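You operate a simulated robot arm through the tools that you are given. There is no shell and no other tool. Be economical: measure what you need, move in short steps, check, and stop when the job is done.

You are at the controls of a simulated robot arm. One attempt, no reset.

JOB
Oil the tops of the clamped bar and of the rail, then free the bar.
Fine: one pump stroke on the grey sponge; sponge back in its tray; disc to FREE. A coat counts when it lies all over at full strength: go over it till it gets no stronger.

The check looks at the end state, three seconds after you hand in, the way a careful person would. Anything else that was tipped, shoved, dropped, spilled or broken makes it a failure.

ROBOT AND FRAMES
A 7-joint arm with a two-finger parallel gripper, fixed in place. Base frame: the origin is at the foot of the arm, x ahead of it, y to its left, z up; the work surface is at about z = 0. Lengths are in mm, angles in degrees, forces in N, time in s.
With the tool pointing down near the work surface it reaches from about 220 to 580 mm from the base axis. Its first joint turns from -66.0 to 66.0 degrees. Payload 2.5 kg.
The TCP is the grasp point between the finger pads, 23 mm short of the fingertips. In the tool frame z runs along the fingers and y along their closing line. The gripper opens to 94 mm. The fingers are 38 mm wide and 10 mm thick; the gripper's body (54 by 96 mm) begins 39 mm behind the TCP.
Orientation is that of the tool frame in the base frame, as a unit quaternion [w, x, y, z]. With the fingers straight down and closing along the base's y, the tool's x points along the base's -x, its y along +y and its z along -z.

CONTROLS
- The arm moves only by the tool play_rows. Its argument "plan" is a list of rows, each an object of numbers (a shift or turn left out is 0, a gripper value left out holds the last): "tx", "ty", "tz": the shift along the tool's x, y, z in cm; "ax", "ay", "az": the turn, a rotation vector about the tool's x, y, z in degrees; "jaw": the finger opening in cm, from 0 to 9.4. In form: [{"tx": .., "ty": .., "tz": .., "ax": .., "ay": .., "az": .., "jaw": ..}, ...]. A call has 1 to 8 rows; each row is the pose to reach, as a shift and turn from the pose commanded when the call began, along the tool's axes at that moment. Each row takes 0.2 s and may step no farther than 50 mm and 8.6 degrees from the row before; otherwise, or with a gripper value out of range, the whole call is refused. A pose out of reach is approached as far as the arm can. The call stops where the force on the tool passes 50 N (or 10 N more than at its start, if that is more) or the arm is blocked; 0.2 s more then pass. The fingers move at their own pace (about 108 mm/s each) and stop on an object; they squeeze with about 34 N. The grip force told is the motor's: it shows also when the fingers shut on nothing. Time passes only in rows, and 0.2 s behind the last, so rows that repeat a pose let the fingers close. It gives the time, the measured TCP pose, the force on the tool (base axes), the opening and the grip force at its end, in the units of the frame above (readings bear some noise), with the torque about the TCP (base axes, N m) and any sound that the robot's microphone picked up, and new pictures: "show" is both (left out), scene, wrist or none.
- Cameras (640 x 400 px; columns grow to the right, rows downward): "scene" is fixed at [113, -402.4, 546]; the picture's right is [0.88, -0.48, 0.00], its down [-0.25, -0.46, -0.85] and it looks along [0.41, 0.74, -0.53] (base axes); focal length 350 px, centre (320, 200). "wrist" rides on the gripper at [86, 16, -75] in the tool frame; the picture's right is [-0.18, 0.98, 0.00], its down [-0.58, -0.11, -0.81] and it looks along [-0.79, -0.15, 0.59] (tool axes); focal length 243 px, centre (320, 200). There is no depth. A picture from a camera that has moved, and an enlarged one, comes with that camera's place and axes in the base frame and with its lens.
- zoom(camera, box): a new picture of the part [left, top, right, bottom] of that camera's present view, enlarged. No time passes.
- finish_job(): hands the job in; it is judged then, once.

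Go step by step. Nothing tells you positions but the pictures and the camera data: compare them with the known pose of the tool, close in by small moves and look again before you grip or let go. The budget is 120 turns and 200 pictures, counting those below and the enlarged ones. Unless the task says otherwise, let go and move clear before handing in, and close with one line.

The tools are called by a JSON object that holds its "op" and its "data". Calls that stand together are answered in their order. play_rows: Moves the arm, as the interface text tells. Its arguments: {"type":"object","properties":{"plan":{"type":"array","items":{"type":"object","properties":{"tx":{"type":"number"},"ty":{"type":"number"},"tz":{"type":"number"},"ax":{"type":"number"},"ay":{"type":"number"},"az":{"type":"number"},"jaw":{"type":"number"}}}},"show":{"type":"string","enum":["both","scene","wrist","none"]}},"required":["plan"]} The other tools are called the same way: zoom (camera, box) takes an enlarged picture of a part of a camera's view; finish_job () hands the job in.

At the start:

```text
clock: 0.0
position: [332.2, 241.6, 331.3]
tool_rot: [0.0, 0.0, 1.0, 0.0]
force: [0.3, -0.6, 0.1]
wrist_torque: [-0.01, 0.0, -0.04]
gripper_width: 94.0
finger_force: 0.1
```

scene: 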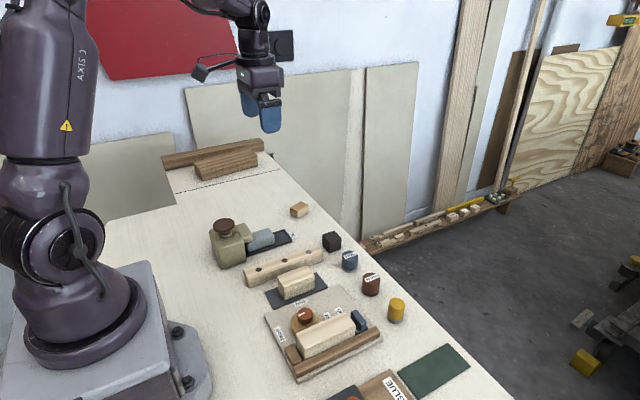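
wrist: 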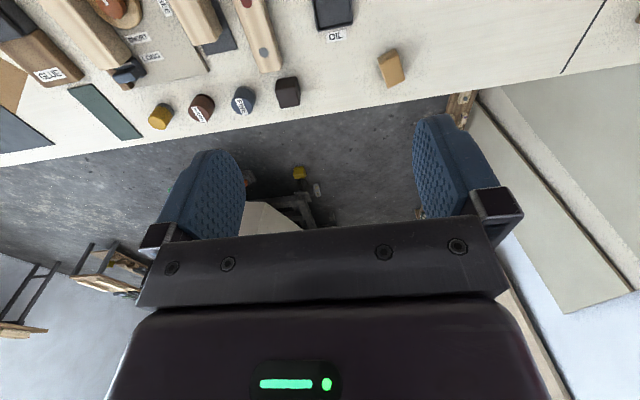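

I see a bench with a pump bottle, a sponge in a tray, a rail-like strip, a fixture with a clamped bar and a disc. I'll zoom in to identify everything first.

{"op": "zoom", "data": {"camera": "scene", "box": [190, 190, 350, 290]}}

{"op": "zoom", "data": {"camera": "scene", "box": [250, 280, 410, 380]}}

{"op": "zoom", "data": {"camera": "scene", "box": [320, 220, 480, 400]}}

```text
4.00 times, centred on (270, 240) of scene
camera zoom: at [113.0, -402.4, 546.0], right [0.88, -0.48, 0.0], down [-0.25, -0.46, -0.85], along [0.41, 0.74, -0.53], focal length 1399 px, centre (520, 40)
```

zoom: 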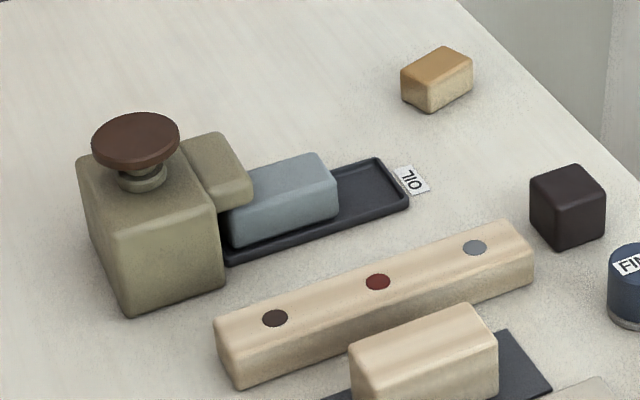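

```text
4.00 times, centred on (330, 330) of scene
camera zoom: at [113.0, -402.4, 546.0], right [0.88, -0.48, 0.0], down [-0.25, -0.46, -0.85], along [0.41, 0.74, -0.53], focal length 1399 px, centre (280, -320)
```

zoom: 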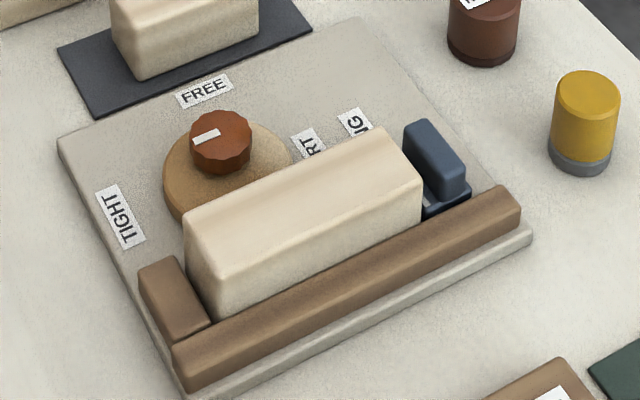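

```text
2.22 times, centred on (400, 310) of scene
camera zoom: at [113.0, -402.4, 546.0], right [0.88, -0.48, 0.0], down [-0.25, -0.46, -0.85], along [0.41, 0.74, -0.53], focal length 777 px, centre (142, -44)
```

zoom: 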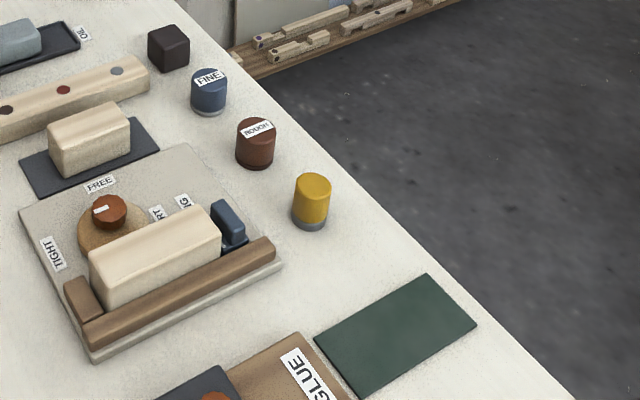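

The pump, sponge tray, spotted strip, loose block on a mat and fixture are identified. I'll move back for a near-overhead wrist view of them.

{"op": "play_rows", "data": {"plan": [{"tx": 2, "ty": -3.6}, {"tx": 4, "ty": -7.2}, {"tx": 6, "ty": -10.8}, {"tx": 8, "ty": -14.4}, {"tx": 10, "ty": -18}, {"tx": 10, "ty": -18}], "show": "both"}}

```text
clock: 1.4
position: [231.7, 62.2, 330.1]
tool_rot: [-0.001, 0.0, 1.0, -0.001]
force: [-0.3, 0.1, -0.5]
wrist_torque: [0.04, -0.03, -0.03]
gripper_width: 93.9
finger_force: 0.0
camera wrist: at [145.1, 78.0, 405.4], right [0.18, 0.98, 0.0], down [0.58, -0.11, 0.81], along [0.79, -0.15, -0.59], focal length 243 px, centre (320, 200)
```

scene: 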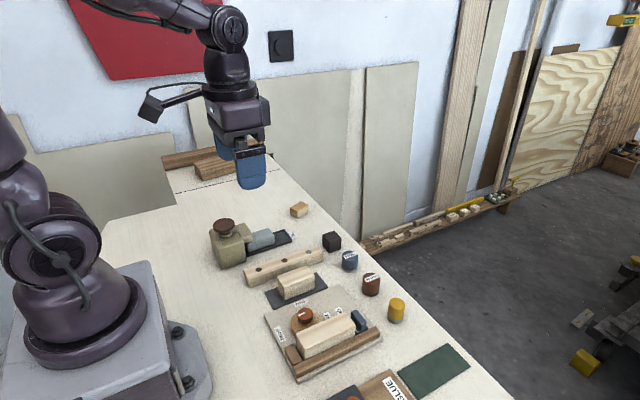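
wrist: 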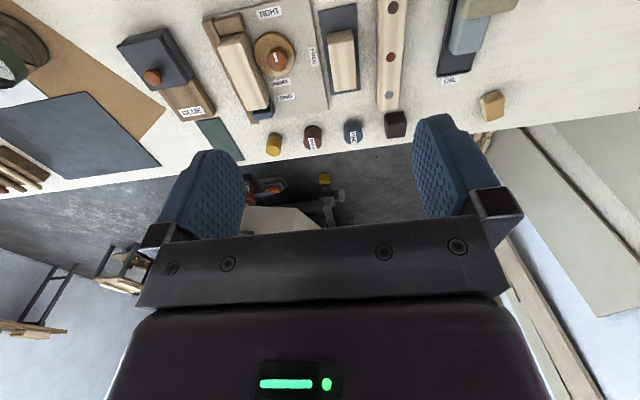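

From above: bars run along base x; the fixture is right of centre of the bench, pump further to +y. I'll zoom for measurement.

{"op": "zoom", "data": {"camera": "wrist", "box": [200, 0, 360, 100]}}

{"op": "zoom", "data": {"camera": "wrist", "box": [360, 0, 520, 100]}}

{"op": "zoom", "data": {"camera": "wrist", "box": [80, 0, 240, 100]}}

```text
4.00 times, centred on (280, 50) of wrist
camera zoom: at [145.1, 78.0, 405.4], right [0.18, 0.98, 0.0], down [0.58, -0.11, 0.81], along [0.79, -0.15, -0.59], focal length 970 px, centre (480, 800)
```

zoom: 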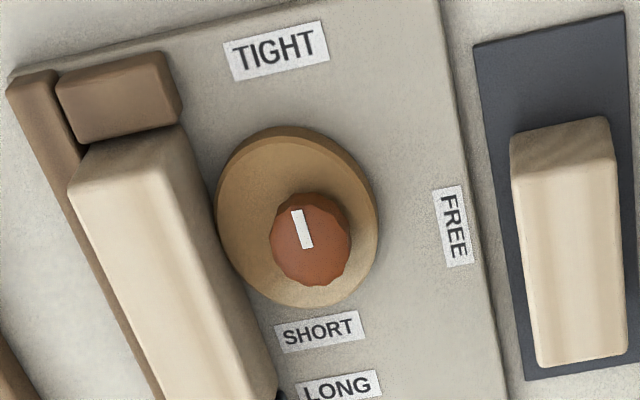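

```text
4.00 times, centred on (440, 50) of wrist
camera zoom: at [145.1, 78.0, 405.4], right [0.18, 0.98, 0.0], down [0.58, -0.11, 0.81], along [0.79, -0.15, -0.59], focal length 970 px, centre (-160, 800)
```

zoom: 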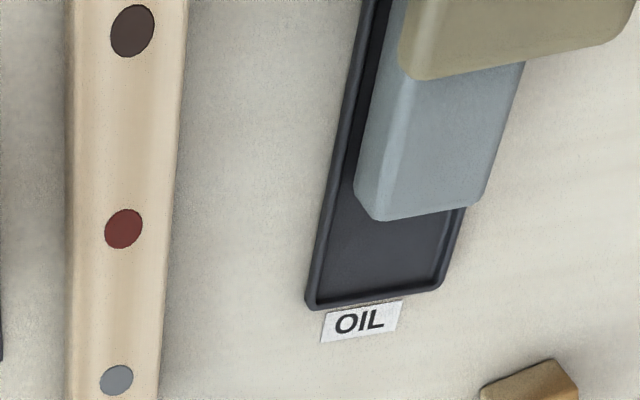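

```text
4.00 times, centred on (160, 50) of wrist
camera zoom: at [145.1, 78.0, 405.4], right [0.18, 0.98, 0.0], down [0.58, -0.11, 0.81], along [0.79, -0.15, -0.59], focal length 970 px, centre (960, 800)
```

zoom: 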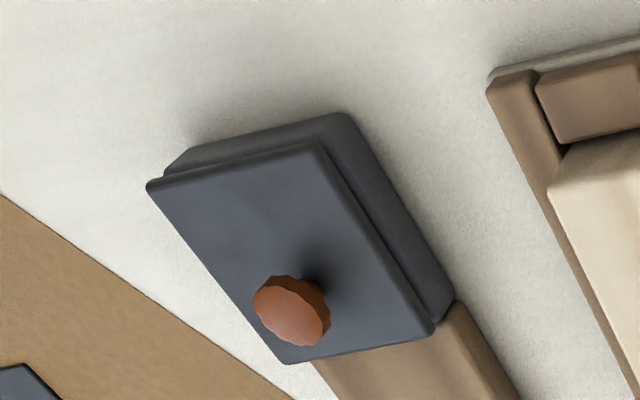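

Estimates: sponge x≲334, y 239–268, top z≈33; spout front x≈281; pump button around (230, 254, 86). I'll hover closed fingers above the button and check.

{"op": "play_rows", "data": {"plan": [{"ty": 4, "jaw": 0}, {"ty": 8.5}, {"ty": 13}, {"ty": 16.5, "tz": 3}, {"ty": 19.2, "tz": 7}, {"ty": 19.2, "tz": 11.5}, {"ty": 19.2, "tz": 16}, {"ty": 19.2, "tz": 18.5}], "show": "both"}}

```text
clock: 3.2
position: [231.8, 253.6, 144.0]
tool_rot: [0.0, 0.001, 1.0, -0.001]
force: [0.8, -0.4, 0.4]
wrist_torque: [-0.02, -0.01, -0.03]
gripper_width: 0.1
finger_force: 34.0
camera wrist: at [145.6, 270.2, 219.3], right [0.18, 0.98, 0.0], down [0.58, -0.11, 0.81], along [0.79, -0.15, -0.59], focal length 243 px, centre (320, 200)
```

scene: 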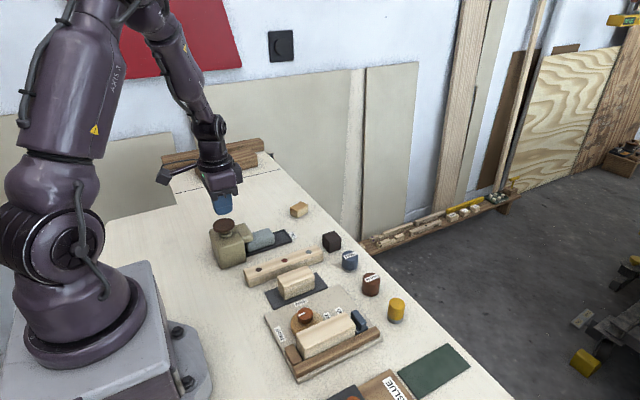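
wrist: 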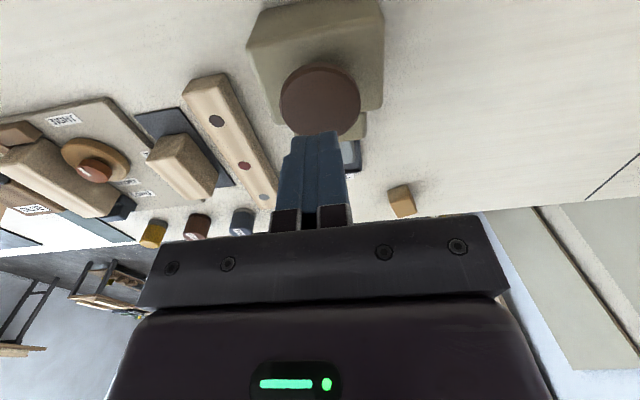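

The button centre is at about (228, 254, 86), right under the fingertips. I'll press down once until it bottoms.

{"op": "play_rows", "data": {"plan": [{"tx": 0.3, "tz": 2.5}, {"tx": 0.3, "tz": 3.2}, {"tx": 0.3, "tz": 3.6}, {"tx": 0.3, "tz": 4.0}, {"tx": 0.3, "tz": 4.3}], "show": "both"}}

```text
clock: 4.4
position: [228.5, 254.4, 103.4]
tool_rot: [0.0, 0.0, 1.0, 0.0]
force: [1.0, -3.1, 6.1]
wrist_torque: [-0.08, 0.04, 0.04]
gripper_width: 0.1
finger_force: 33.8
camera wrist: at [142.4, 270.6, 178.0], right [0.18, 0.98, 0.0], down [0.58, -0.11, 0.81], along [0.79, -0.15, -0.59], focal length 243 px, centre (320, 200)
```

scene: 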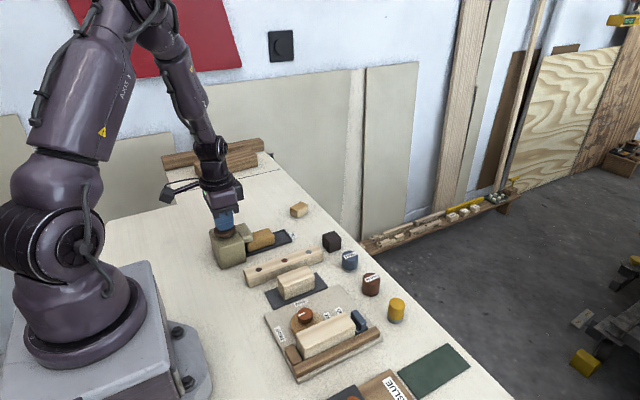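
wrist: 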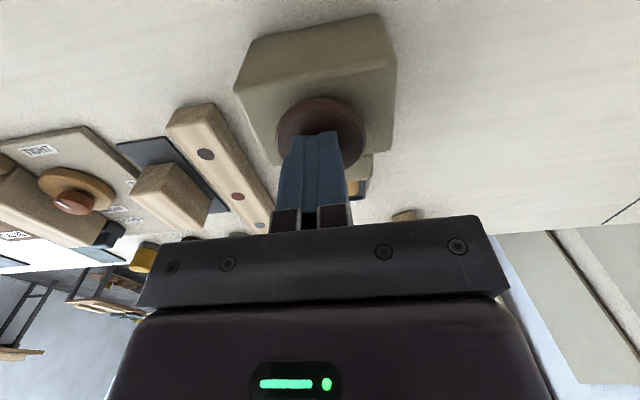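

The sponge turned oil-coloured, so the stroke is done. I'll lift off and move above the sponge with the fingers open.

{"op": "play_rows", "data": {"plan": [{"tz": -3}, {"tz": -6}, {"tx": -3, "tz": -6, "jaw": 5.2}, {"tx": -6, "tz": -6}, {"tx": -8.6, "tz": -6}, {"tx": -8.6, "tz": -4}, {"tx": -8.6, "tz": -2}, {"tx": -8.6, "tz": -2}], "show": "both"}}

{"op": "zoom", "data": {"camera": "scene", "box": [190, 190, 350, 290]}}

{"op": "zoom", "data": {"camera": "wrist", "box": [240, 30, 400, 130]}}

```text
clock: 6.2
position: [316.7, 254.7, 123.6]
tool_rot: [-0.001, 0.0, 1.0, 0.0]
force: [0.0, 1.4, -0.3]
wrist_torque: [-0.01, 0.01, 0.0]
gripper_width: 52.0
finger_force: 0.1
camera wrist: at [228.6, 270.0, 198.0], right [0.18, 0.98, 0.0], down [0.58, -0.11, 0.81], along [0.79, -0.15, -0.59], focal length 243 px, centre (320, 200)
```

scene: 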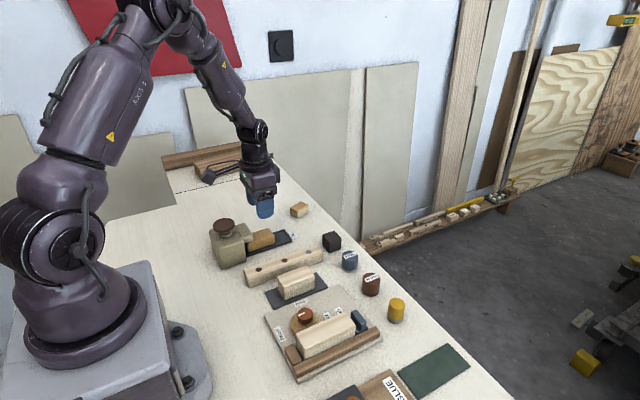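
wrist: 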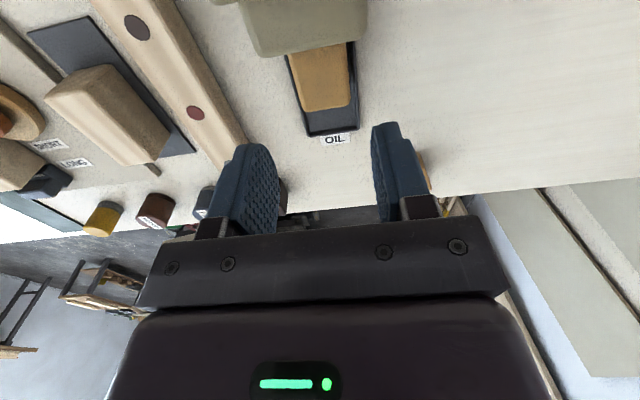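

```text
4.00 times, centred on (270, 240) of scene
camera zoom: at [113.0, -402.4, 546.0], right [0.88, -0.48, 0.0], down [-0.25, -0.46, -0.85], along [0.41, 0.74, -0.53], focal length 1399 px, centre (520, 40)
```

zoom: 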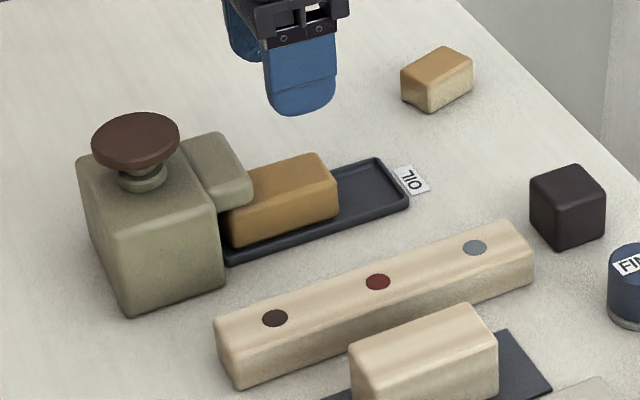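

```text
4.00 times, centred on (320, 80) of wrist
camera zoom: at [228.6, 270.0, 198.0], right [0.18, 0.98, 0.0], down [0.58, -0.11, 0.81], along [0.79, -0.15, -0.59], focal length 970 px, centre (320, 680)
```

zoom: 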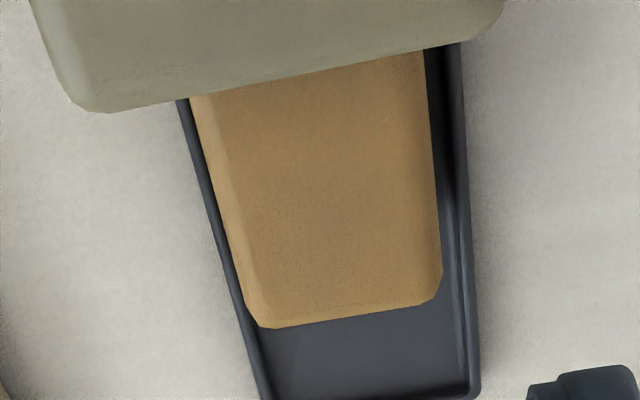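

The sponge is 30 mm wide centred at y≈255, front face x≈335, clear of the spout. I'll descend to TCP z≈40 and grip its upper half.

{"op": "play_rows", "data": {"plan": [{"tz": 4}, {"tz": 7}, {"tz": 8.4}, {"tz": 8.4, "jaw": 2.2}, {"tz": 8.4}, {"tz": 8.4}], "show": "both"}}

{"op": "zoom", "data": {"camera": "scene", "box": [190, 190, 350, 290]}}

```text
clock: 7.6
position: [315.4, 254.4, 39.9]
tool_rot: [0.001, 0.0, 1.0, 0.0]
force: [-0.1, -1.0, 0.4]
wrist_torque: [0.04, 0.05, -0.02]
gripper_width: 36.9
finger_force: 34.1
camera wrist: at [228.7, 270.5, 114.0], right [0.18, 0.98, 0.0], down [0.58, -0.11, 0.81], along [0.79, -0.15, -0.59], focal length 243 px, centre (320, 200)
```

scene: 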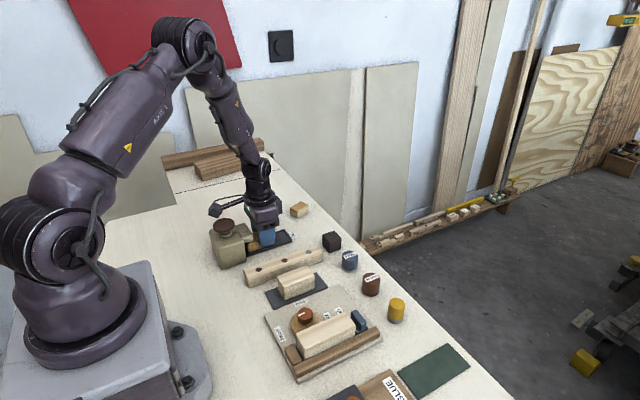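
wrist: 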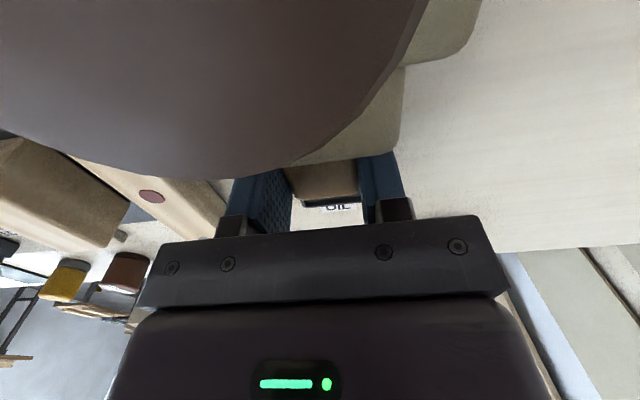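

```text
4.00 times, centred on (270, 240) of scene
camera zoom: at [113.0, -402.4, 546.0], right [0.88, -0.48, 0.0], down [-0.25, -0.46, -0.85], along [0.41, 0.74, -0.53], focal length 1399 px, centre (520, 40)
```

zoom: 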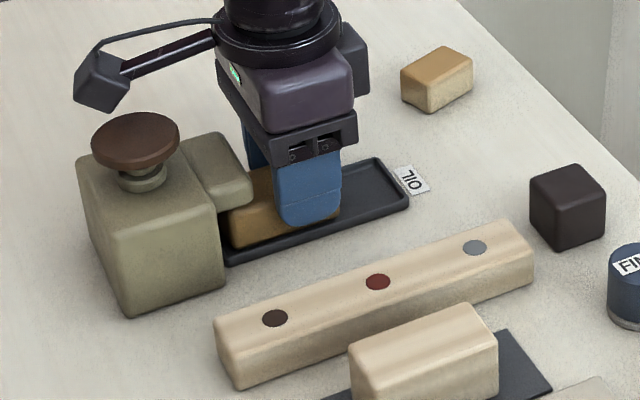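

Gripped at 37 mm. I'll slide it out from under the spout with a slight lift, then raise it.

{"op": "play_rows", "data": {"plan": [{"tz": -0.15}, {"tx": -1.2, "tz": -0.2}, {"tx": -2.4, "tz": -0.2}, {"tx": -3.4, "tz": -0.3}, {"tx": -3.8, "tz": -2}, {"tx": -4, "tz": -5}, {"tx": -4, "tz": -8}, {"tx": -4, "tz": -8}], "show": "both"}}

{"op": "zoom", "data": {"camera": "scene", "box": [190, 170, 350, 270]}}

```text
clock: 9.4
position: [356.7, 254.9, 118.8]
tool_rot: [0.0, 0.0, 1.0, 0.0]
force: [-0.5, 0.4, -0.4]
wrist_torque: [-0.01, 0.0, -0.02]
gripper_width: 36.7
finger_force: 33.8
camera wrist: at [268.6, 270.9, 194.5], right [0.18, 0.98, 0.0], down [0.58, -0.11, 0.81], along [0.79, -0.15, -0.59], focal length 243 px, centre (320, 200)
```

scene: 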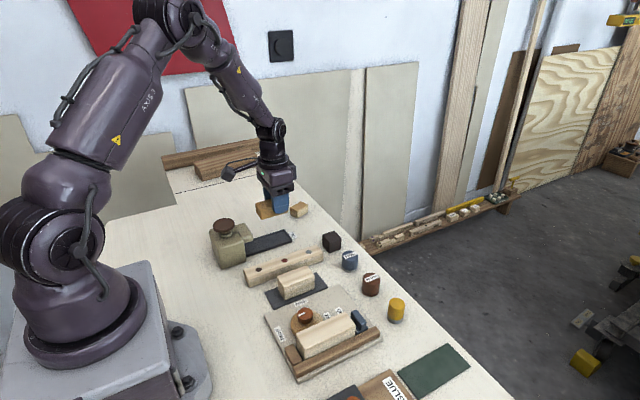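
wrist: 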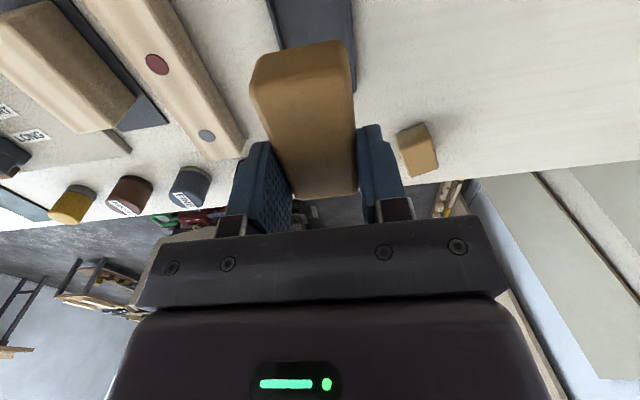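

```text
4.00 times, centred on (270, 220) of scene
camera zoom: at [113.0, -402.4, 546.0], right [0.88, -0.48, 0.0], down [-0.25, -0.46, -0.85], along [0.41, 0.74, -0.53], focal length 1399 px, centre (520, 120)
```

zoom: 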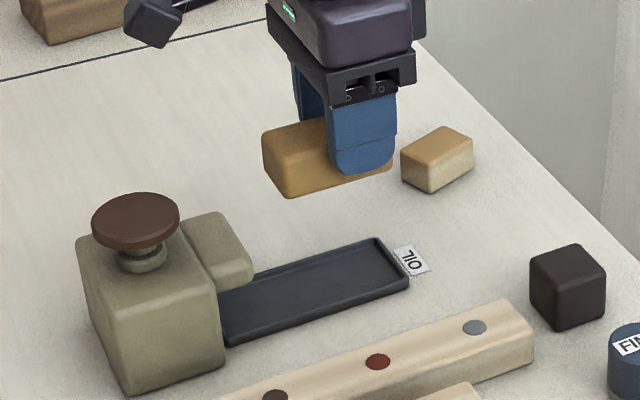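

The sponge is held, about 64 mm long (TCP −45 to +19 in x). The rail (spotted strip) spans x≈236–416, y≈150 with top z≈20; I'll move above its middle and look.

{"op": "play_rows", "data": {"plan": [{"tx": 0.6, "ty": -3.5}, {"tx": 1.2, "ty": -7}, {"tx": 1.9, "ty": -10.4}, {"tx": 1.9, "ty": -10.4, "tz": 2.5}, {"tx": 1.9, "ty": -10.4, "tz": 4.8}, {"tx": 1.9, "ty": -10.4, "tz": 4.8}], "show": "both"}}

{"op": "zoom", "data": {"camera": "scene", "box": [220, 210, 380, 310]}}

```text
clock: 10.8
position: [336.8, 150.8, 71.9]
tool_rot: [0.001, 0.001, 1.0, 0.0]
force: [-1.0, 0.0, -0.4]
wrist_torque: [0.0, -0.01, 0.01]
gripper_width: 37.0
finger_force: 34.0
camera wrist: at [249.4, 166.6, 145.8], right [0.18, 0.98, 0.0], down [0.58, -0.11, 0.81], along [0.79, -0.15, -0.59], focal length 243 px, centre (320, 200)
```

scene: 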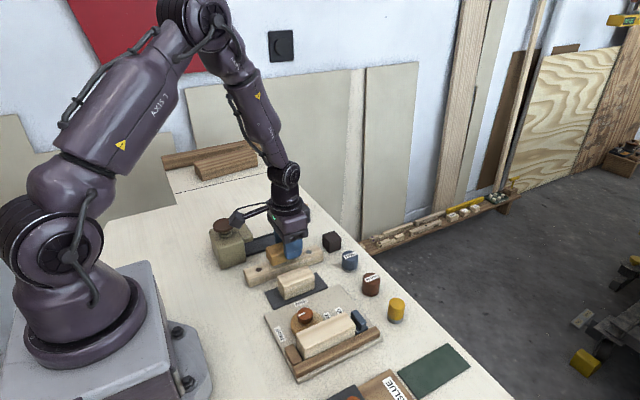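
wrist: 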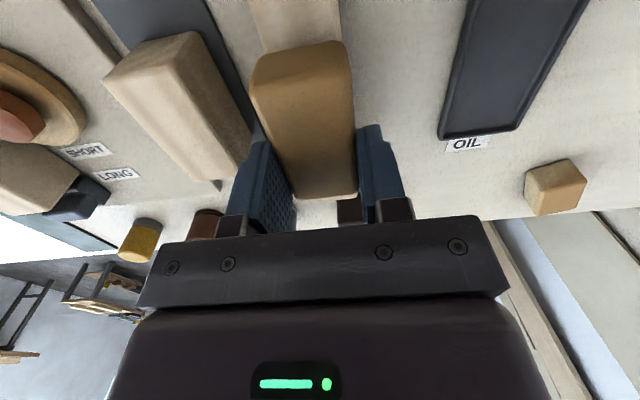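

```text
4.00 times, centred on (300, 260) of scene
camera zoom: at [113.0, -402.4, 546.0], right [0.88, -0.48, 0.0], down [-0.25, -0.46, -0.85], along [0.41, 0.74, -0.53], focal length 1399 px, centre (400, -40)
```

zoom: 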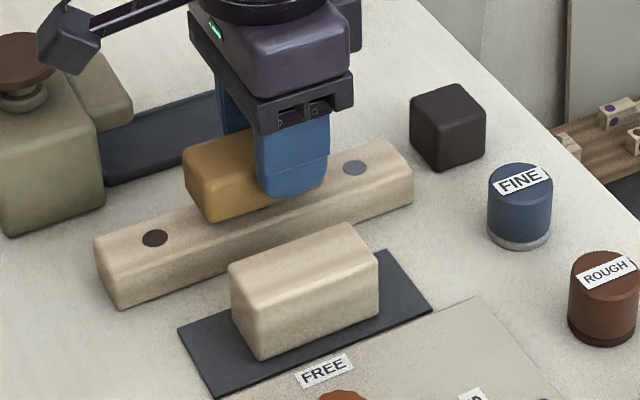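

Aligned over the rail. I'll lower to find contact.

{"op": "play_rows", "data": {"plan": [{"tz": 0.8}, {"tz": 1.1}, {"tz": 1.25}, {"tz": 1.25}], "show": "none"}}

{"op": "zoom", "data": {"camera": "scene", "box": [220, 210, 380, 310]}}

```text
clock: 11.7
position: [336.5, 150.3, 61.5]
tool_rot: [0.001, 0.0, 1.0, 0.0]
force: [-2.0, -1.5, 9.3]
wrist_torque: [-0.04, 0.06, -0.03]
gripper_width: 36.8
finger_force: 33.7
stopped in row 4: the force on the tool passed its limit at 52 N (the readings are from after the stop); the commanded pose is now the measured one
```

```text
4.00 times, centred on (300, 260) of scene
camera zoom: at [113.0, -402.4, 546.0], right [0.88, -0.48, 0.0], down [-0.25, -0.46, -0.85], along [0.41, 0.74, -0.53], focal length 1399 px, centre (400, -40)
```

zoom: 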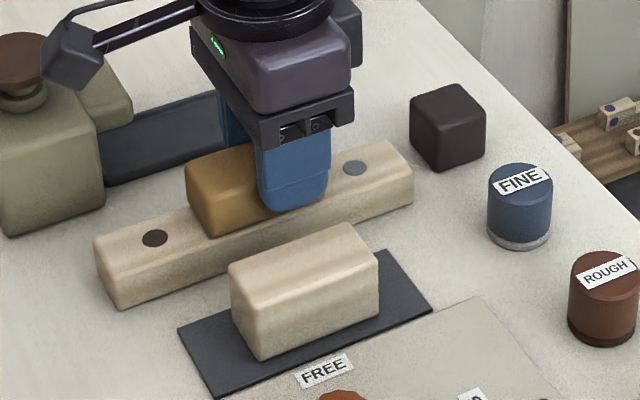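

Contact at TCP z≈61.5 (rail top ≈25 mm), about 9 N. I'll make a short trial slide and check that the rail stays put and takes oil.

{"op": "play_rows", "data": {"plan": [{"tx": -1}, {"tx": -2}, {"tx": -3}, {"tx": -4}, {"tx": -5}, {"tx": -6}, {"tx": -6.5}], "show": "none"}}

{"op": "zoom", "data": {"camera": "scene", "box": [220, 210, 380, 310]}}

```text
clock: 13.3
position: [403.6, 150.8, 60.5]
tool_rot: [-0.001, 0.0, 1.0, 0.0]
force: [-8.2, 0.3, 23.0]
wrist_torque: [0.01, 0.5, 0.01]
gripper_width: 36.7
finger_force: 34.1
```

```text
4.00 times, centred on (300, 260) of scene
camera zoom: at [112.9, -402.4, 546.0], right [0.88, -0.48, 0.0], down [-0.25, -0.46, -0.85], along [0.41, 0.74, -0.53], focal length 1399 px, centre (400, -40)
```

zoom: 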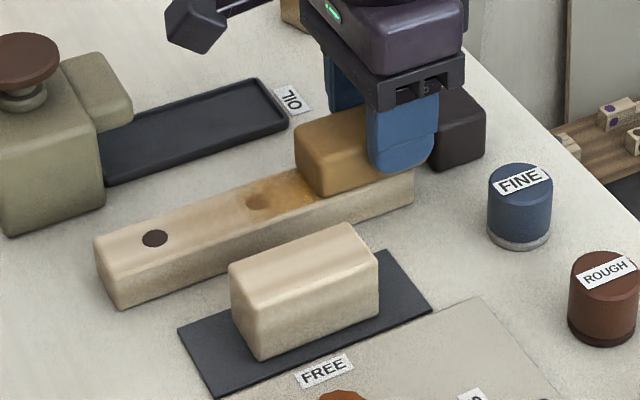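

The rail stays put and takes oil. I'll sweep back over the full length with slightly less pressure.

{"op": "play_rows", "data": {"plan": [{"tx": 1.6, "tz": -0.05}, {"tx": 3.2, "tz": -0.05}, {"tx": 4.8, "tz": -0.05}, {"tx": 6.4, "tz": -0.05}, {"tx": 8, "tz": -0.05}, {"tx": 9.6, "tz": -0.05}, {"tx": 11.2, "tz": -0.05}, {"tx": 12.8, "tz": -0.05}], "show": "none"}}

{"op": "zoom", "data": {"camera": "scene", "box": [220, 210, 380, 310]}}

```text
clock: 15.1
position: [273.2, 150.0, 62.2]
tool_rot: [0.002, 0.0, 1.0, 0.0]
force: [8.0, 0.6, 19.8]
wrist_torque: [0.0, -0.12, 0.04]
gripper_width: 36.6
finger_force: 34.0
```

```text
4.00 times, centred on (300, 260) of scene
camera zoom: at [112.9, -402.4, 546.0], right [0.88, -0.48, 0.0], down [-0.25, -0.46, -0.85], along [0.41, 0.74, -0.53], focal length 1399 px, centre (400, -40)
```

zoom: 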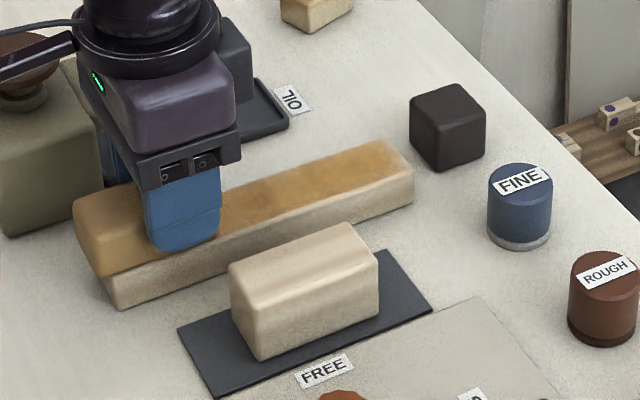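

Coating builds. Next pass forward shifted toward −y to catch that edge.

{"op": "play_rows", "data": {"plan": [{"tx": 0, "ty": -0.5}, {"tx": -2, "ty": -0.5}, {"tx": -4, "ty": -0.5}, {"tx": -6, "ty": -0.5}, {"tx": -8, "ty": -0.5, "tz": 0.03}, {"tx": -10, "ty": -0.5, "tz": 0.06}, {"tx": -11.5, "ty": -0.5, "tz": 0.1}, {"tx": -13, "ty": -0.5, "tz": 0.1}], "show": "none"}}

{"op": "zoom", "data": {"camera": "scene", "box": [220, 210, 380, 310]}}

```text
clock: 16.9
position: [403.9, 146.5, 60.0]
tool_rot: [0.0, 0.0, 1.0, 0.001]
force: [-11.9, -0.4, 33.7]
wrist_torque: [0.03, 0.76, -0.02]
gripper_width: 36.6
finger_force: 34.4
```

```text
4.00 times, centred on (300, 260) of scene
camera zoom: at [112.8, -402.4, 546.0], right [0.88, -0.48, 0.0], down [-0.25, -0.46, -0.85], along [0.41, 0.74, -0.53], focal length 1399 px, centre (400, -40)
```

zoom: 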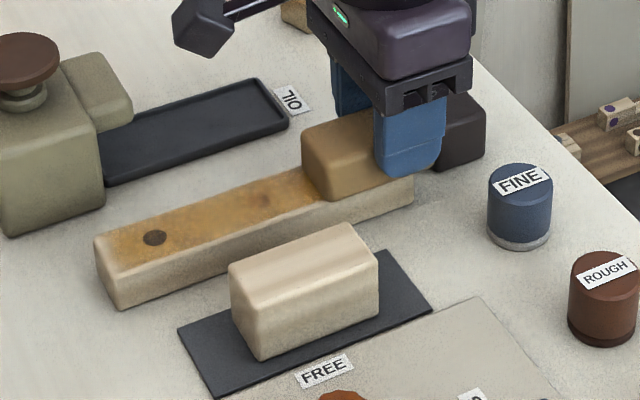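

Force is a bit high; I'll ease up and return with an offset toward +y.

{"op": "play_rows", "data": {"plan": [{"tx": 0, "ty": 0.9, "tz": -0.1}, {"tx": 2, "ty": 0.9, "tz": -0.08}, {"tx": 4, "ty": 0.9, "tz": -0.08}, {"tx": 6, "ty": 0.9, "tz": -0.08}, {"tx": 8, "ty": 0.9, "tz": -0.08}, {"tx": 10, "ty": 0.9, "tz": -0.08}, {"tx": 11.5, "ty": 0.9, "tz": -0.1}, {"tx": 13, "ty": 0.9, "tz": -0.1}], "show": "none"}}

{"op": "zoom", "data": {"camera": "scene", "box": [220, 210, 380, 310]}}

```text
clock: 18.7
position: [274.7, 155.2, 60.1]
tool_rot: [0.002, -0.001, 1.0, 0.001]
force: [8.4, -1.1, 20.1]
wrist_torque: [-0.06, -0.15, 0.06]
gripper_width: 36.7
finger_force: 34.5
```

```text
4.00 times, centred on (300, 260) of scene
camera zoom: at [112.9, -402.4, 546.0], right [0.88, -0.48, 0.0], down [-0.25, -0.46, -0.85], along [0.41, 0.74, -0.53], focal length 1399 px, centre (400, -40)
```

zoom: 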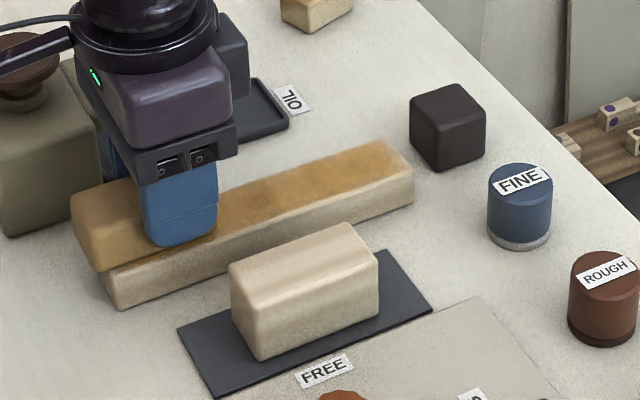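

The far end needs a bit more reach. I'll pass forward at y≈147 to x≈411, the cube being ~20 mm clear of the sponge.

{"op": "play_rows", "data": {"plan": [{"tx": 0, "ty": -0.8}, {"tx": -2.2, "ty": -0.8}, {"tx": -4.4, "ty": -0.8}, {"tx": -6.6, "ty": -0.8}, {"tx": -8.8, "ty": -0.8}, {"tx": -11, "ty": -0.8}, {"tx": -12.6, "ty": -0.8}, {"tx": -13.6, "ty": -0.8}], "show": "none"}}

{"op": "play_rows", "data": {"plan": [{"ty": 0.8}, {"tx": 1.5, "ty": 0.8}, {"tx": 3, "ty": 0.8}, {"tx": 4.5, "ty": 0.8}, {"tx": 3, "ty": 0.4}, {"tx": 1.5, "ty": 0.4}, {"tx": 0, "ty": 0.4}], "show": "wrist"}}

{"op": "zoom", "data": {"camera": "scene", "box": [220, 210, 380, 310]}}

```text
clock: 20.5
position: [410.2, 147.0, 60.8]
tool_rot: [0.0, 0.0, 1.0, 0.0]
force: [-7.6, -0.2, 21.6]
wrist_torque: [0.07, 0.57, -0.04]
gripper_width: 36.7
finger_force: 34.0
```

```text
clock: 22.1
position: [409.5, 150.5, 60.9]
tool_rot: [-0.001, 0.0, 1.0, 0.0]
force: [-5.0, 0.5, 13.3]
wrist_torque: [0.0, 0.21, -0.01]
gripper_width: 36.9
finger_force: 33.8
camera wrist: at [322.4, 166.9, 135.9], right [0.18, 0.98, 0.0], down [0.58, -0.11, 0.81], along [0.79, -0.15, -0.59], focal length 243 px, centre (320, 200)
```

wrist: 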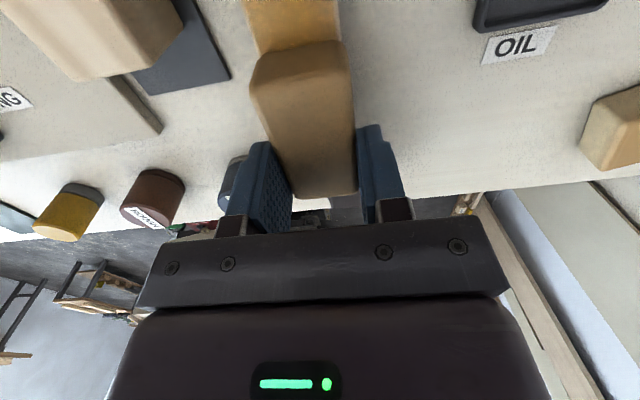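

```text
4.00 times, centred on (300, 260) of scene
camera zoom: at [112.9, -402.4, 546.0], right [0.88, -0.48, 0.0], down [-0.25, -0.46, -0.85], along [0.41, 0.74, -0.53], focal length 1399 px, centre (400, -40)
```

zoom: 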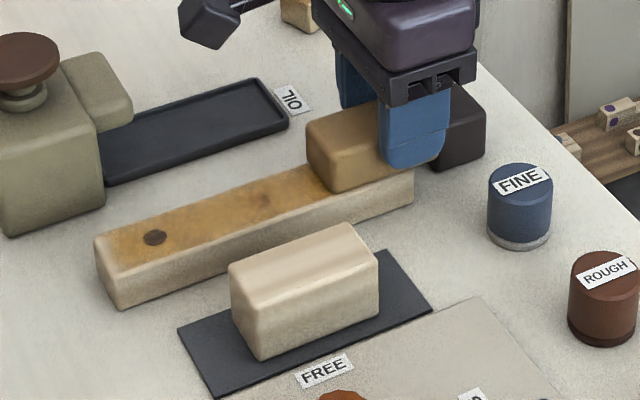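

Another pass back to the rear, then I'll lift and look at coat uniformity.

{"op": "play_rows", "data": {"plan": [{"tx": 2.2}, {"tx": 4.4}, {"tx": 6.6}, {"tx": 8.8}, {"tx": 11}, {"tx": 13.6}, {"tx": 13.8, "ty": -0.4}, {"tx": 12, "ty": -0.4}], "show": "none"}}

{"op": "play_rows", "data": {"plan": [{"tz": -3}, {"tz": -7}, {"tx": 3, "tz": -11}, {"tx": 3, "tz": -15}, {"tx": 3, "tz": -19, "ty": 3}, {"tx": 3, "tz": -19, "ty": 7}, {"tx": 3, "tz": -19, "ty": 7}], "show": "wrist"}}

{"op": "zoom", "data": {"camera": "scene", "box": [220, 210, 380, 310]}}

```text
clock: 23.9
position: [288.0, 147.2, 59.9]
tool_rot: [-0.001, -0.001, 1.0, 0.0]
force: [-12.1, 0.4, 31.6]
wrist_torque: [0.09, -0.28, 0.05]
gripper_width: 36.8
finger_force: 34.1
```

```text
clock: 25.5
position: [259.7, 215.7, 251.5]
tool_rot: [-0.001, -0.001, 1.0, 0.0]
force: [0.1, 0.3, -0.8]
wrist_torque: [0.01, -0.02, -0.01]
gripper_width: 36.9
finger_force: 33.6
camera wrist: at [172.7, 233.1, 326.3], right [0.18, 0.98, 0.0], down [0.58, -0.11, 0.81], along [0.79, -0.15, -0.59], focal length 243 px, centre (320, 200)
```

wrist: 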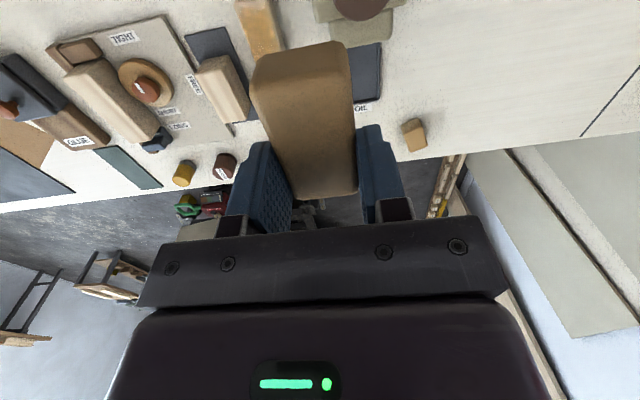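

```text
4.00 times, centred on (300, 260) of scene
camera zoom: at [113.0, -402.4, 546.0], right [0.88, -0.48, 0.0], down [-0.25, -0.46, -0.85], along [0.41, 0.74, -0.53], focal length 1399 px, centre (400, -40)
```

zoom: 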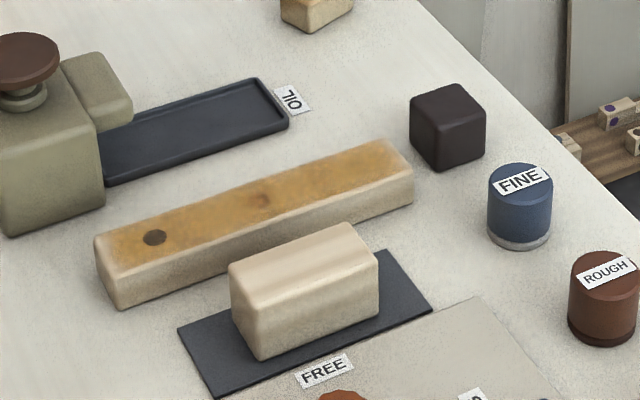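

{"op": "zoom", "data": {"camera": "scene", "box": [240, 240, 330, 290]}}

```text
7.11 times, centred on (285, 265) of scene
camera zoom: at [113.0, -402.4, 546.0], right [0.88, -0.48, 0.0], down [-0.25, -0.46, -0.85], along [0.41, 0.74, -0.53], focal length 2488 px, centre (569, -262)
```

zoom: 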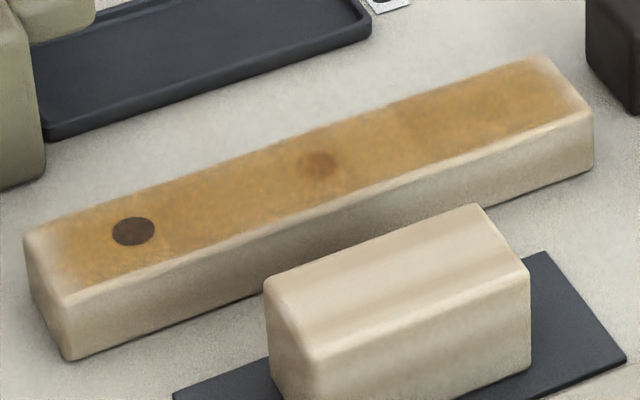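

The ends and the −y edge are still faint. I'll return to do edge passes at y≈142 and 158 with more overrun at the ends.

{"op": "play_rows", "data": {"plan": [{"ty": -4}, {"ty": -7.4}, {"ty": -7.4, "tz": 4.5}, {"ty": -7.4, "tz": 9}, {"ty": -7.4, "tz": 13.5}, {"ty": -7.4, "tz": 17.5, "tx": -0.4}, {"ty": -7.4, "tz": 18.5, "tx": -0.4}, {"ty": -7.4, "tz": 19, "tx": -0.4}], "show": "none"}}

{"op": "zoom", "data": {"camera": "scene", "box": [220, 210, 380, 310]}}

```text
clock: 27.3
position: [262.7, 141.7, 60.6]
tool_rot: [-0.001, 0.0, 1.0, 0.0]
force: [-0.8, -0.1, 4.9]
wrist_torque: [0.01, -0.02, 0.04]
gripper_width: 36.9
finger_force: 34.0
```

```text
4.00 times, centred on (300, 260) of scene
camera zoom: at [113.0, -402.4, 546.0], right [0.88, -0.48, 0.0], down [-0.25, -0.46, -0.85], along [0.41, 0.74, -0.53], focal length 1399 px, centre (400, -40)
```

zoom: 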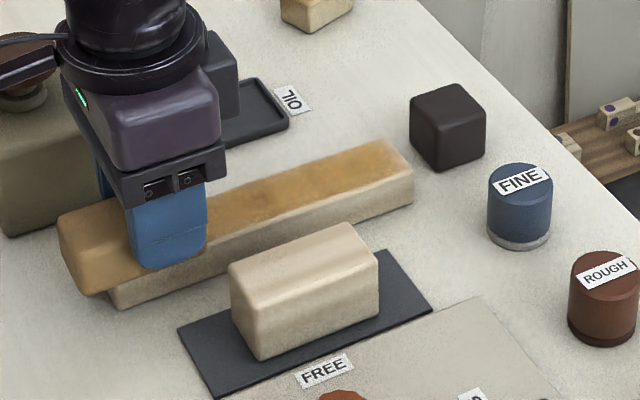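

{"op": "play_rows", "data": {"plan": [{"tx": -1.5, "tz": 0.06}, {"tx": -3.5, "tz": 0.06}, {"tx": -6, "tz": 0.06}, {"tx": -8.5, "tz": 0.06}, {"tx": -11, "tz": 0.06}, {"tx": -13, "tz": 0.06}, {"tx": -14.5, "tz": 0.06}, {"tx": -15, "tz": 0.06}], "show": "none"}}

{"op": "play_rows", "data": {"plan": [{"ty": 0.4}, {"ty": 0.8}, {"ty": 1.6}, {"tx": 2, "ty": 1.6}, {"tx": 4.5, "ty": 1.6}, {"tx": 7, "ty": 1.6}, {"tx": 9.5, "ty": 1.6}, {"tx": 12, "ty": 1.6}], "show": "none"}}

{"op": "play_rows", "data": {"plan": [{"tx": 1.5}, {"tx": 3}, {"tx": 3, "ty": -0.4}, {"tx": 3, "ty": -0.8}, {"tx": 3, "ty": -1.2}, {"tx": 3, "ty": -1.6}, {"tx": 1, "ty": -1.6}], "show": "none"}}

{"op": "zoom", "data": {"camera": "scene", "box": [240, 240, 330, 290]}}

```text
clock: 29.1
position: [413.8, 143.1, 60.4]
tool_rot: [0.0, 0.0, 1.0, 0.0]
force: [-9.3, 0.7, 30.0]
wrist_torque: [0.09, 0.76, 0.03]
gripper_width: 36.7
finger_force: 34.0
```

```text
clock: 30.9
position: [295.0, 158.7, 61.4]
tool_rot: [0.002, 0.0, 1.0, 0.001]
force: [10.1, 1.0, 27.1]
wrist_torque: [-0.11, 0.04, 0.08]
gripper_width: 36.7
finger_force: 33.7
```

```text
clock: 32.4
position: [266.4, 142.7, 61.2]
tool_rot: [-0.005, -0.001, 1.0, -0.001]
force: [-1.1, -1.7, 11.8]
wrist_torque: [0.03, -0.27, 0.02]
gripper_width: 36.8
finger_force: 33.8
stopped in row 7: the force on the tool passed its limit at 58 N (the readings are from after the stop); the commanded pose is now the measured one
```

```text
7.11 times, centred on (285, 265) of scene
camera zoom: at [112.9, -402.4, 546.0], right [0.88, -0.48, 0.0], down [-0.25, -0.46, -0.85], along [0.41, 0.74, -0.53], focal length 2488 px, centre (569, -262)
```

zoom: 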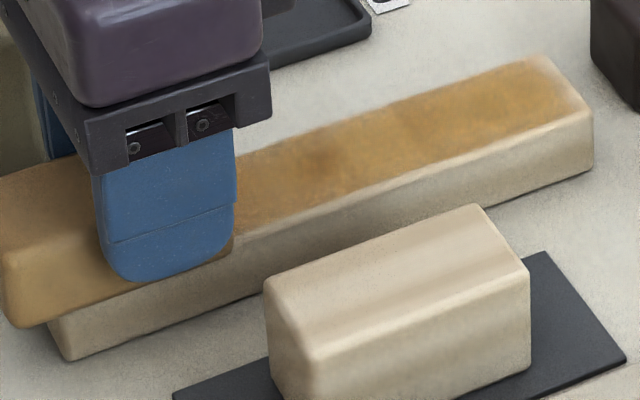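

The corner at the far end stays pale, likely because the sponge pitches in the grip. I'll move there with a slight forward tilt to load its front.

{"op": "play_rows", "data": {"plan": [{"tz": -1.5}, {"tz": -1.5, "tx": -4, "ay": 1}, {"tz": -1.5, "tx": -8, "ay": 2}, {"tz": -1.5, "tx": -12, "ay": 4}, {"tz": -1.5, "tx": -14, "ay": 4}, {"tz": -0.8, "tx": -14, "ay": 4}, {"tz": -0.4, "tx": -14, "ay": 4}], "show": "none"}}

{"op": "zoom", "data": {"camera": "scene", "box": [240, 230, 340, 290]}}

```text
clock: 34.0
position: [406.2, 144.0, 63.8]
tool_rot: [-0.039, -0.002, 0.999, -0.001]
force: [-0.4, -0.3, -1.0]
wrist_torque: [0.0, -0.01, -0.01]
gripper_width: 36.9
finger_force: 33.9
```

```text
6.40 times, centred on (290, 260) of scene
camera zoom: at [113.0, -402.4, 546.0], right [0.88, -0.48, 0.0], down [-0.25, -0.46, -0.85], along [0.41, 0.74, -0.53], focal length 2239 px, centre (512, -184)
```

zoom: 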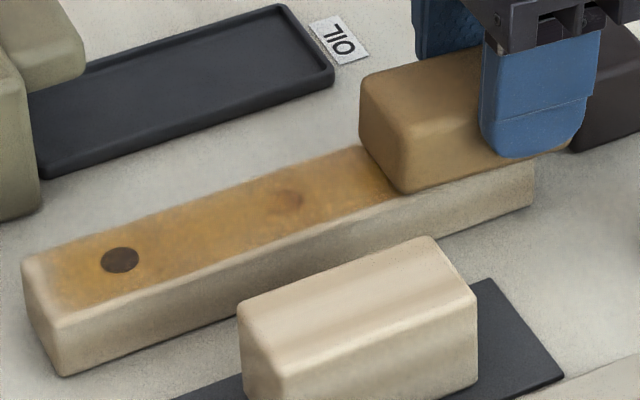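

{"op": "play_rows", "data": {"plan": [{"tz": 0.2}, {"tz": 0.4}, {"tz": 0.5}, {"tz": 0.6}], "show": "none"}}

```text
clock: 35.0
position: [407.2, 143.5, 61.2]
tool_rot: [-0.037, -0.002, 0.999, 0.0]
force: [-1.9, 0.0, 8.4]
wrist_torque: [-0.03, 0.01, 0.03]
gripper_width: 36.5
finger_force: 33.6
stopped in row 4: the force on the tool passed its limit at 53 N (the readings are from after the stop); the commanded pose is now the measured one
```

{"op": "play_rows", "data": {"plan": [{"tx": -0.5, "tz": -0.03}, {"ty": 0.5, "tx": -0.5, "tz": -0.03}, {"ty": 1.0, "tx": -0.5, "tz": -0.03}, {"ty": 1.5, "tx": -0.5, "tz": -0.03}, {"ty": 1.5, "tx": 0.5}, {"ty": 0.7, "tx": 0.3}, {"ty": 0, "tx": 0.2}, {"ty": -0.2, "tx": -0.5, "tz": -0.03}], "show": "none"}}

{"op": "play_rows", "data": {"plan": [{"ty": 0.5}, {"ty": 1.0, "tx": 0.5, "tz": 0.03}, {"ty": 0, "tx": 1.2, "tz": 0.06}, {"ty": 0, "tx": 0}, {"tz": -1.5}, {"tz": -2, "tx": 4}, {"tz": -2, "tx": 8}, {"tz": -2, "tx": 10}], "show": "none"}}

{"op": "zoom", "data": {"camera": "scene", "box": [240, 230, 340, 290]}}

```text
clock: 36.8
position: [413.0, 142.6, 61.9]
tool_rot: [-0.038, -0.002, 0.999, 0.0]
force: [-6.1, 3.7, 20.5]
wrist_torque: [0.19, 0.16, 0.04]
gripper_width: 36.5
finger_force: 34.3
```

```text
clock: 38.6
position: [313.0, 140.8, 89.3]
tool_rot: [-0.037, -0.002, 0.999, 0.001]
force: [0.0, -0.7, -0.3]
wrist_torque: [0.02, 0.01, 0.03]
gripper_width: 36.7
finger_force: 34.1
```

```text
6.40 times, centred on (290, 260) of scene
camera zoom: at [113.0, -402.4, 546.0], right [0.88, -0.48, 0.0], down [-0.25, -0.46, -0.85], along [0.41, 0.74, -0.53], focal length 2239 px, centre (512, -184)
```

zoom: 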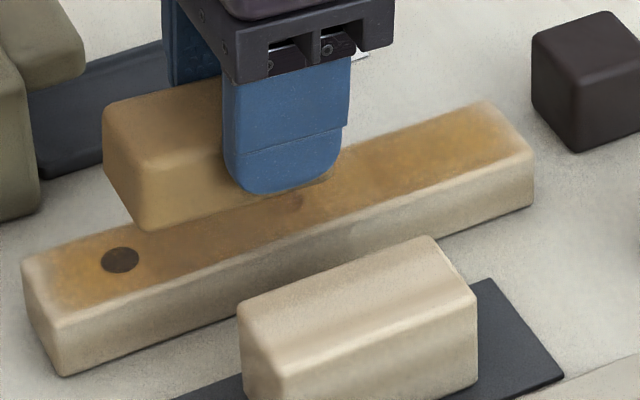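

Far end is better. I'll untilt and make more full-length passes.

{"op": "play_rows", "data": {"plan": [{"ay": -4.3}, {"ay": -4.3, "tz": 1.2, "ty": 0.5, "tx": 2.5}, {"ay": -4.3, "tx": 4.8, "tz": 1.5, "ty": 0.5}], "show": "none"}}

```text
clock: 39.4
position: [264.3, 145.2, 78.4]
tool_rot: [0.0, -0.003, 1.0, 0.0]
force: [-0.1, 0.2, -0.7]
wrist_torque: [0.0, -0.02, 0.03]
gripper_width: 36.8
finger_force: 34.1
```

{"op": "play_rows", "data": {"plan": [{"tz": 1.2}, {"tz": 1.65}, {"tx": -2, "tz": 1.72}, {"tx": -4.5, "tz": 1.72}, {"tx": -7.5, "tz": 1.72}, {"tx": -10.5, "tz": 1.72}, {"tx": -13, "tz": 1.72}, {"tx": -14.8, "tz": 1.72}], "show": "none"}}

{"op": "play_rows", "data": {"plan": [{"ty": 0.8}, {"tx": 2, "ty": 0.8}, {"tx": 4.5, "ty": 0.8}, {"tx": 7, "ty": 0.8}, {"tx": 9.5, "ty": 0.8}, {"tx": 12, "ty": 0.8}, {"tx": 13.5, "ty": 0.8}, {"tx": 15, "ty": 0.8}], "show": "none"}}

{"op": "play_rows", "data": {"plan": [{"ty": -0.5}, {"ty": -1.0}, {"tx": -2, "ty": -0.6}, {"tx": -4.5, "ty": -0.6}, {"tx": -7.5, "ty": -0.6}, {"tx": -10.5, "ty": -0.6}, {"tx": -13, "ty": -0.6}, {"tx": -15, "ty": -0.6}], "show": "none"}}

{"op": "play_rows", "data": {"plan": [{"ty": 0.6}, {"tx": 2, "ty": 0.6}, {"tx": 4.5, "ty": 0.6}, {"tx": 7, "ty": 0.6}, {"tx": 9.5, "ty": 0.6}, {"tx": 9.5, "ty": 0.6, "tz": -2}, {"tx": 9.5, "ty": 5, "tz": -4}, {"tx": 9.5, "ty": 10, "tz": -5}], "show": "none"}}

{"op": "zoom", "data": {"camera": "scene", "box": [240, 230, 340, 290]}}

```text
clock: 41.2
position: [413.5, 147.4, 61.5]
tool_rot: [0.001, -0.002, 1.0, 0.0]
force: [-9.8, 0.5, 27.7]
wrist_torque: [0.05, 0.82, -0.01]
gripper_width: 36.7
finger_force: 34.0
```

```text
clock: 43.0
position: [265.8, 154.8, 61.6]
tool_rot: [0.003, -0.002, 1.0, 0.002]
force: [13.0, 0.5, 32.7]
wrist_torque: [-0.08, -0.14, 0.07]
gripper_width: 36.6
finger_force: 34.1
```

```text
clock: 43.7
position: [264.2, 146.2, 62.0]
tool_rot: [-0.004, -0.005, 1.0, 0.001]
force: [-3.2, -0.6, 12.9]
wrist_torque: [0.01, -0.18, 0.03]
gripper_width: 36.9
finger_force: 34.2
stopped in row 3: the force on the tool passed its limit at 70 N (the readings are from after the stop); the commanded pose is now the measured one
```

```text
refused: row 8 steps farther than a row can; nothing moved
```

```text
6.40 times, centred on (290, 260) of scene
camera zoom: at [112.9, -402.4, 546.0], right [0.88, -0.48, 0.0], down [-0.25, -0.46, -0.85], along [0.41, 0.74, -0.53], focal length 2239 px, centre (512, -184)
```

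zoom: 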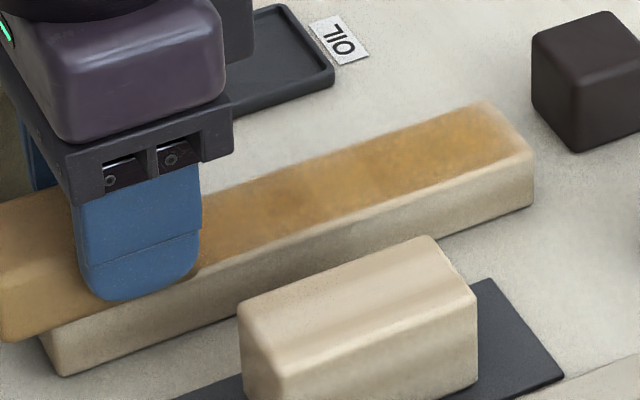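

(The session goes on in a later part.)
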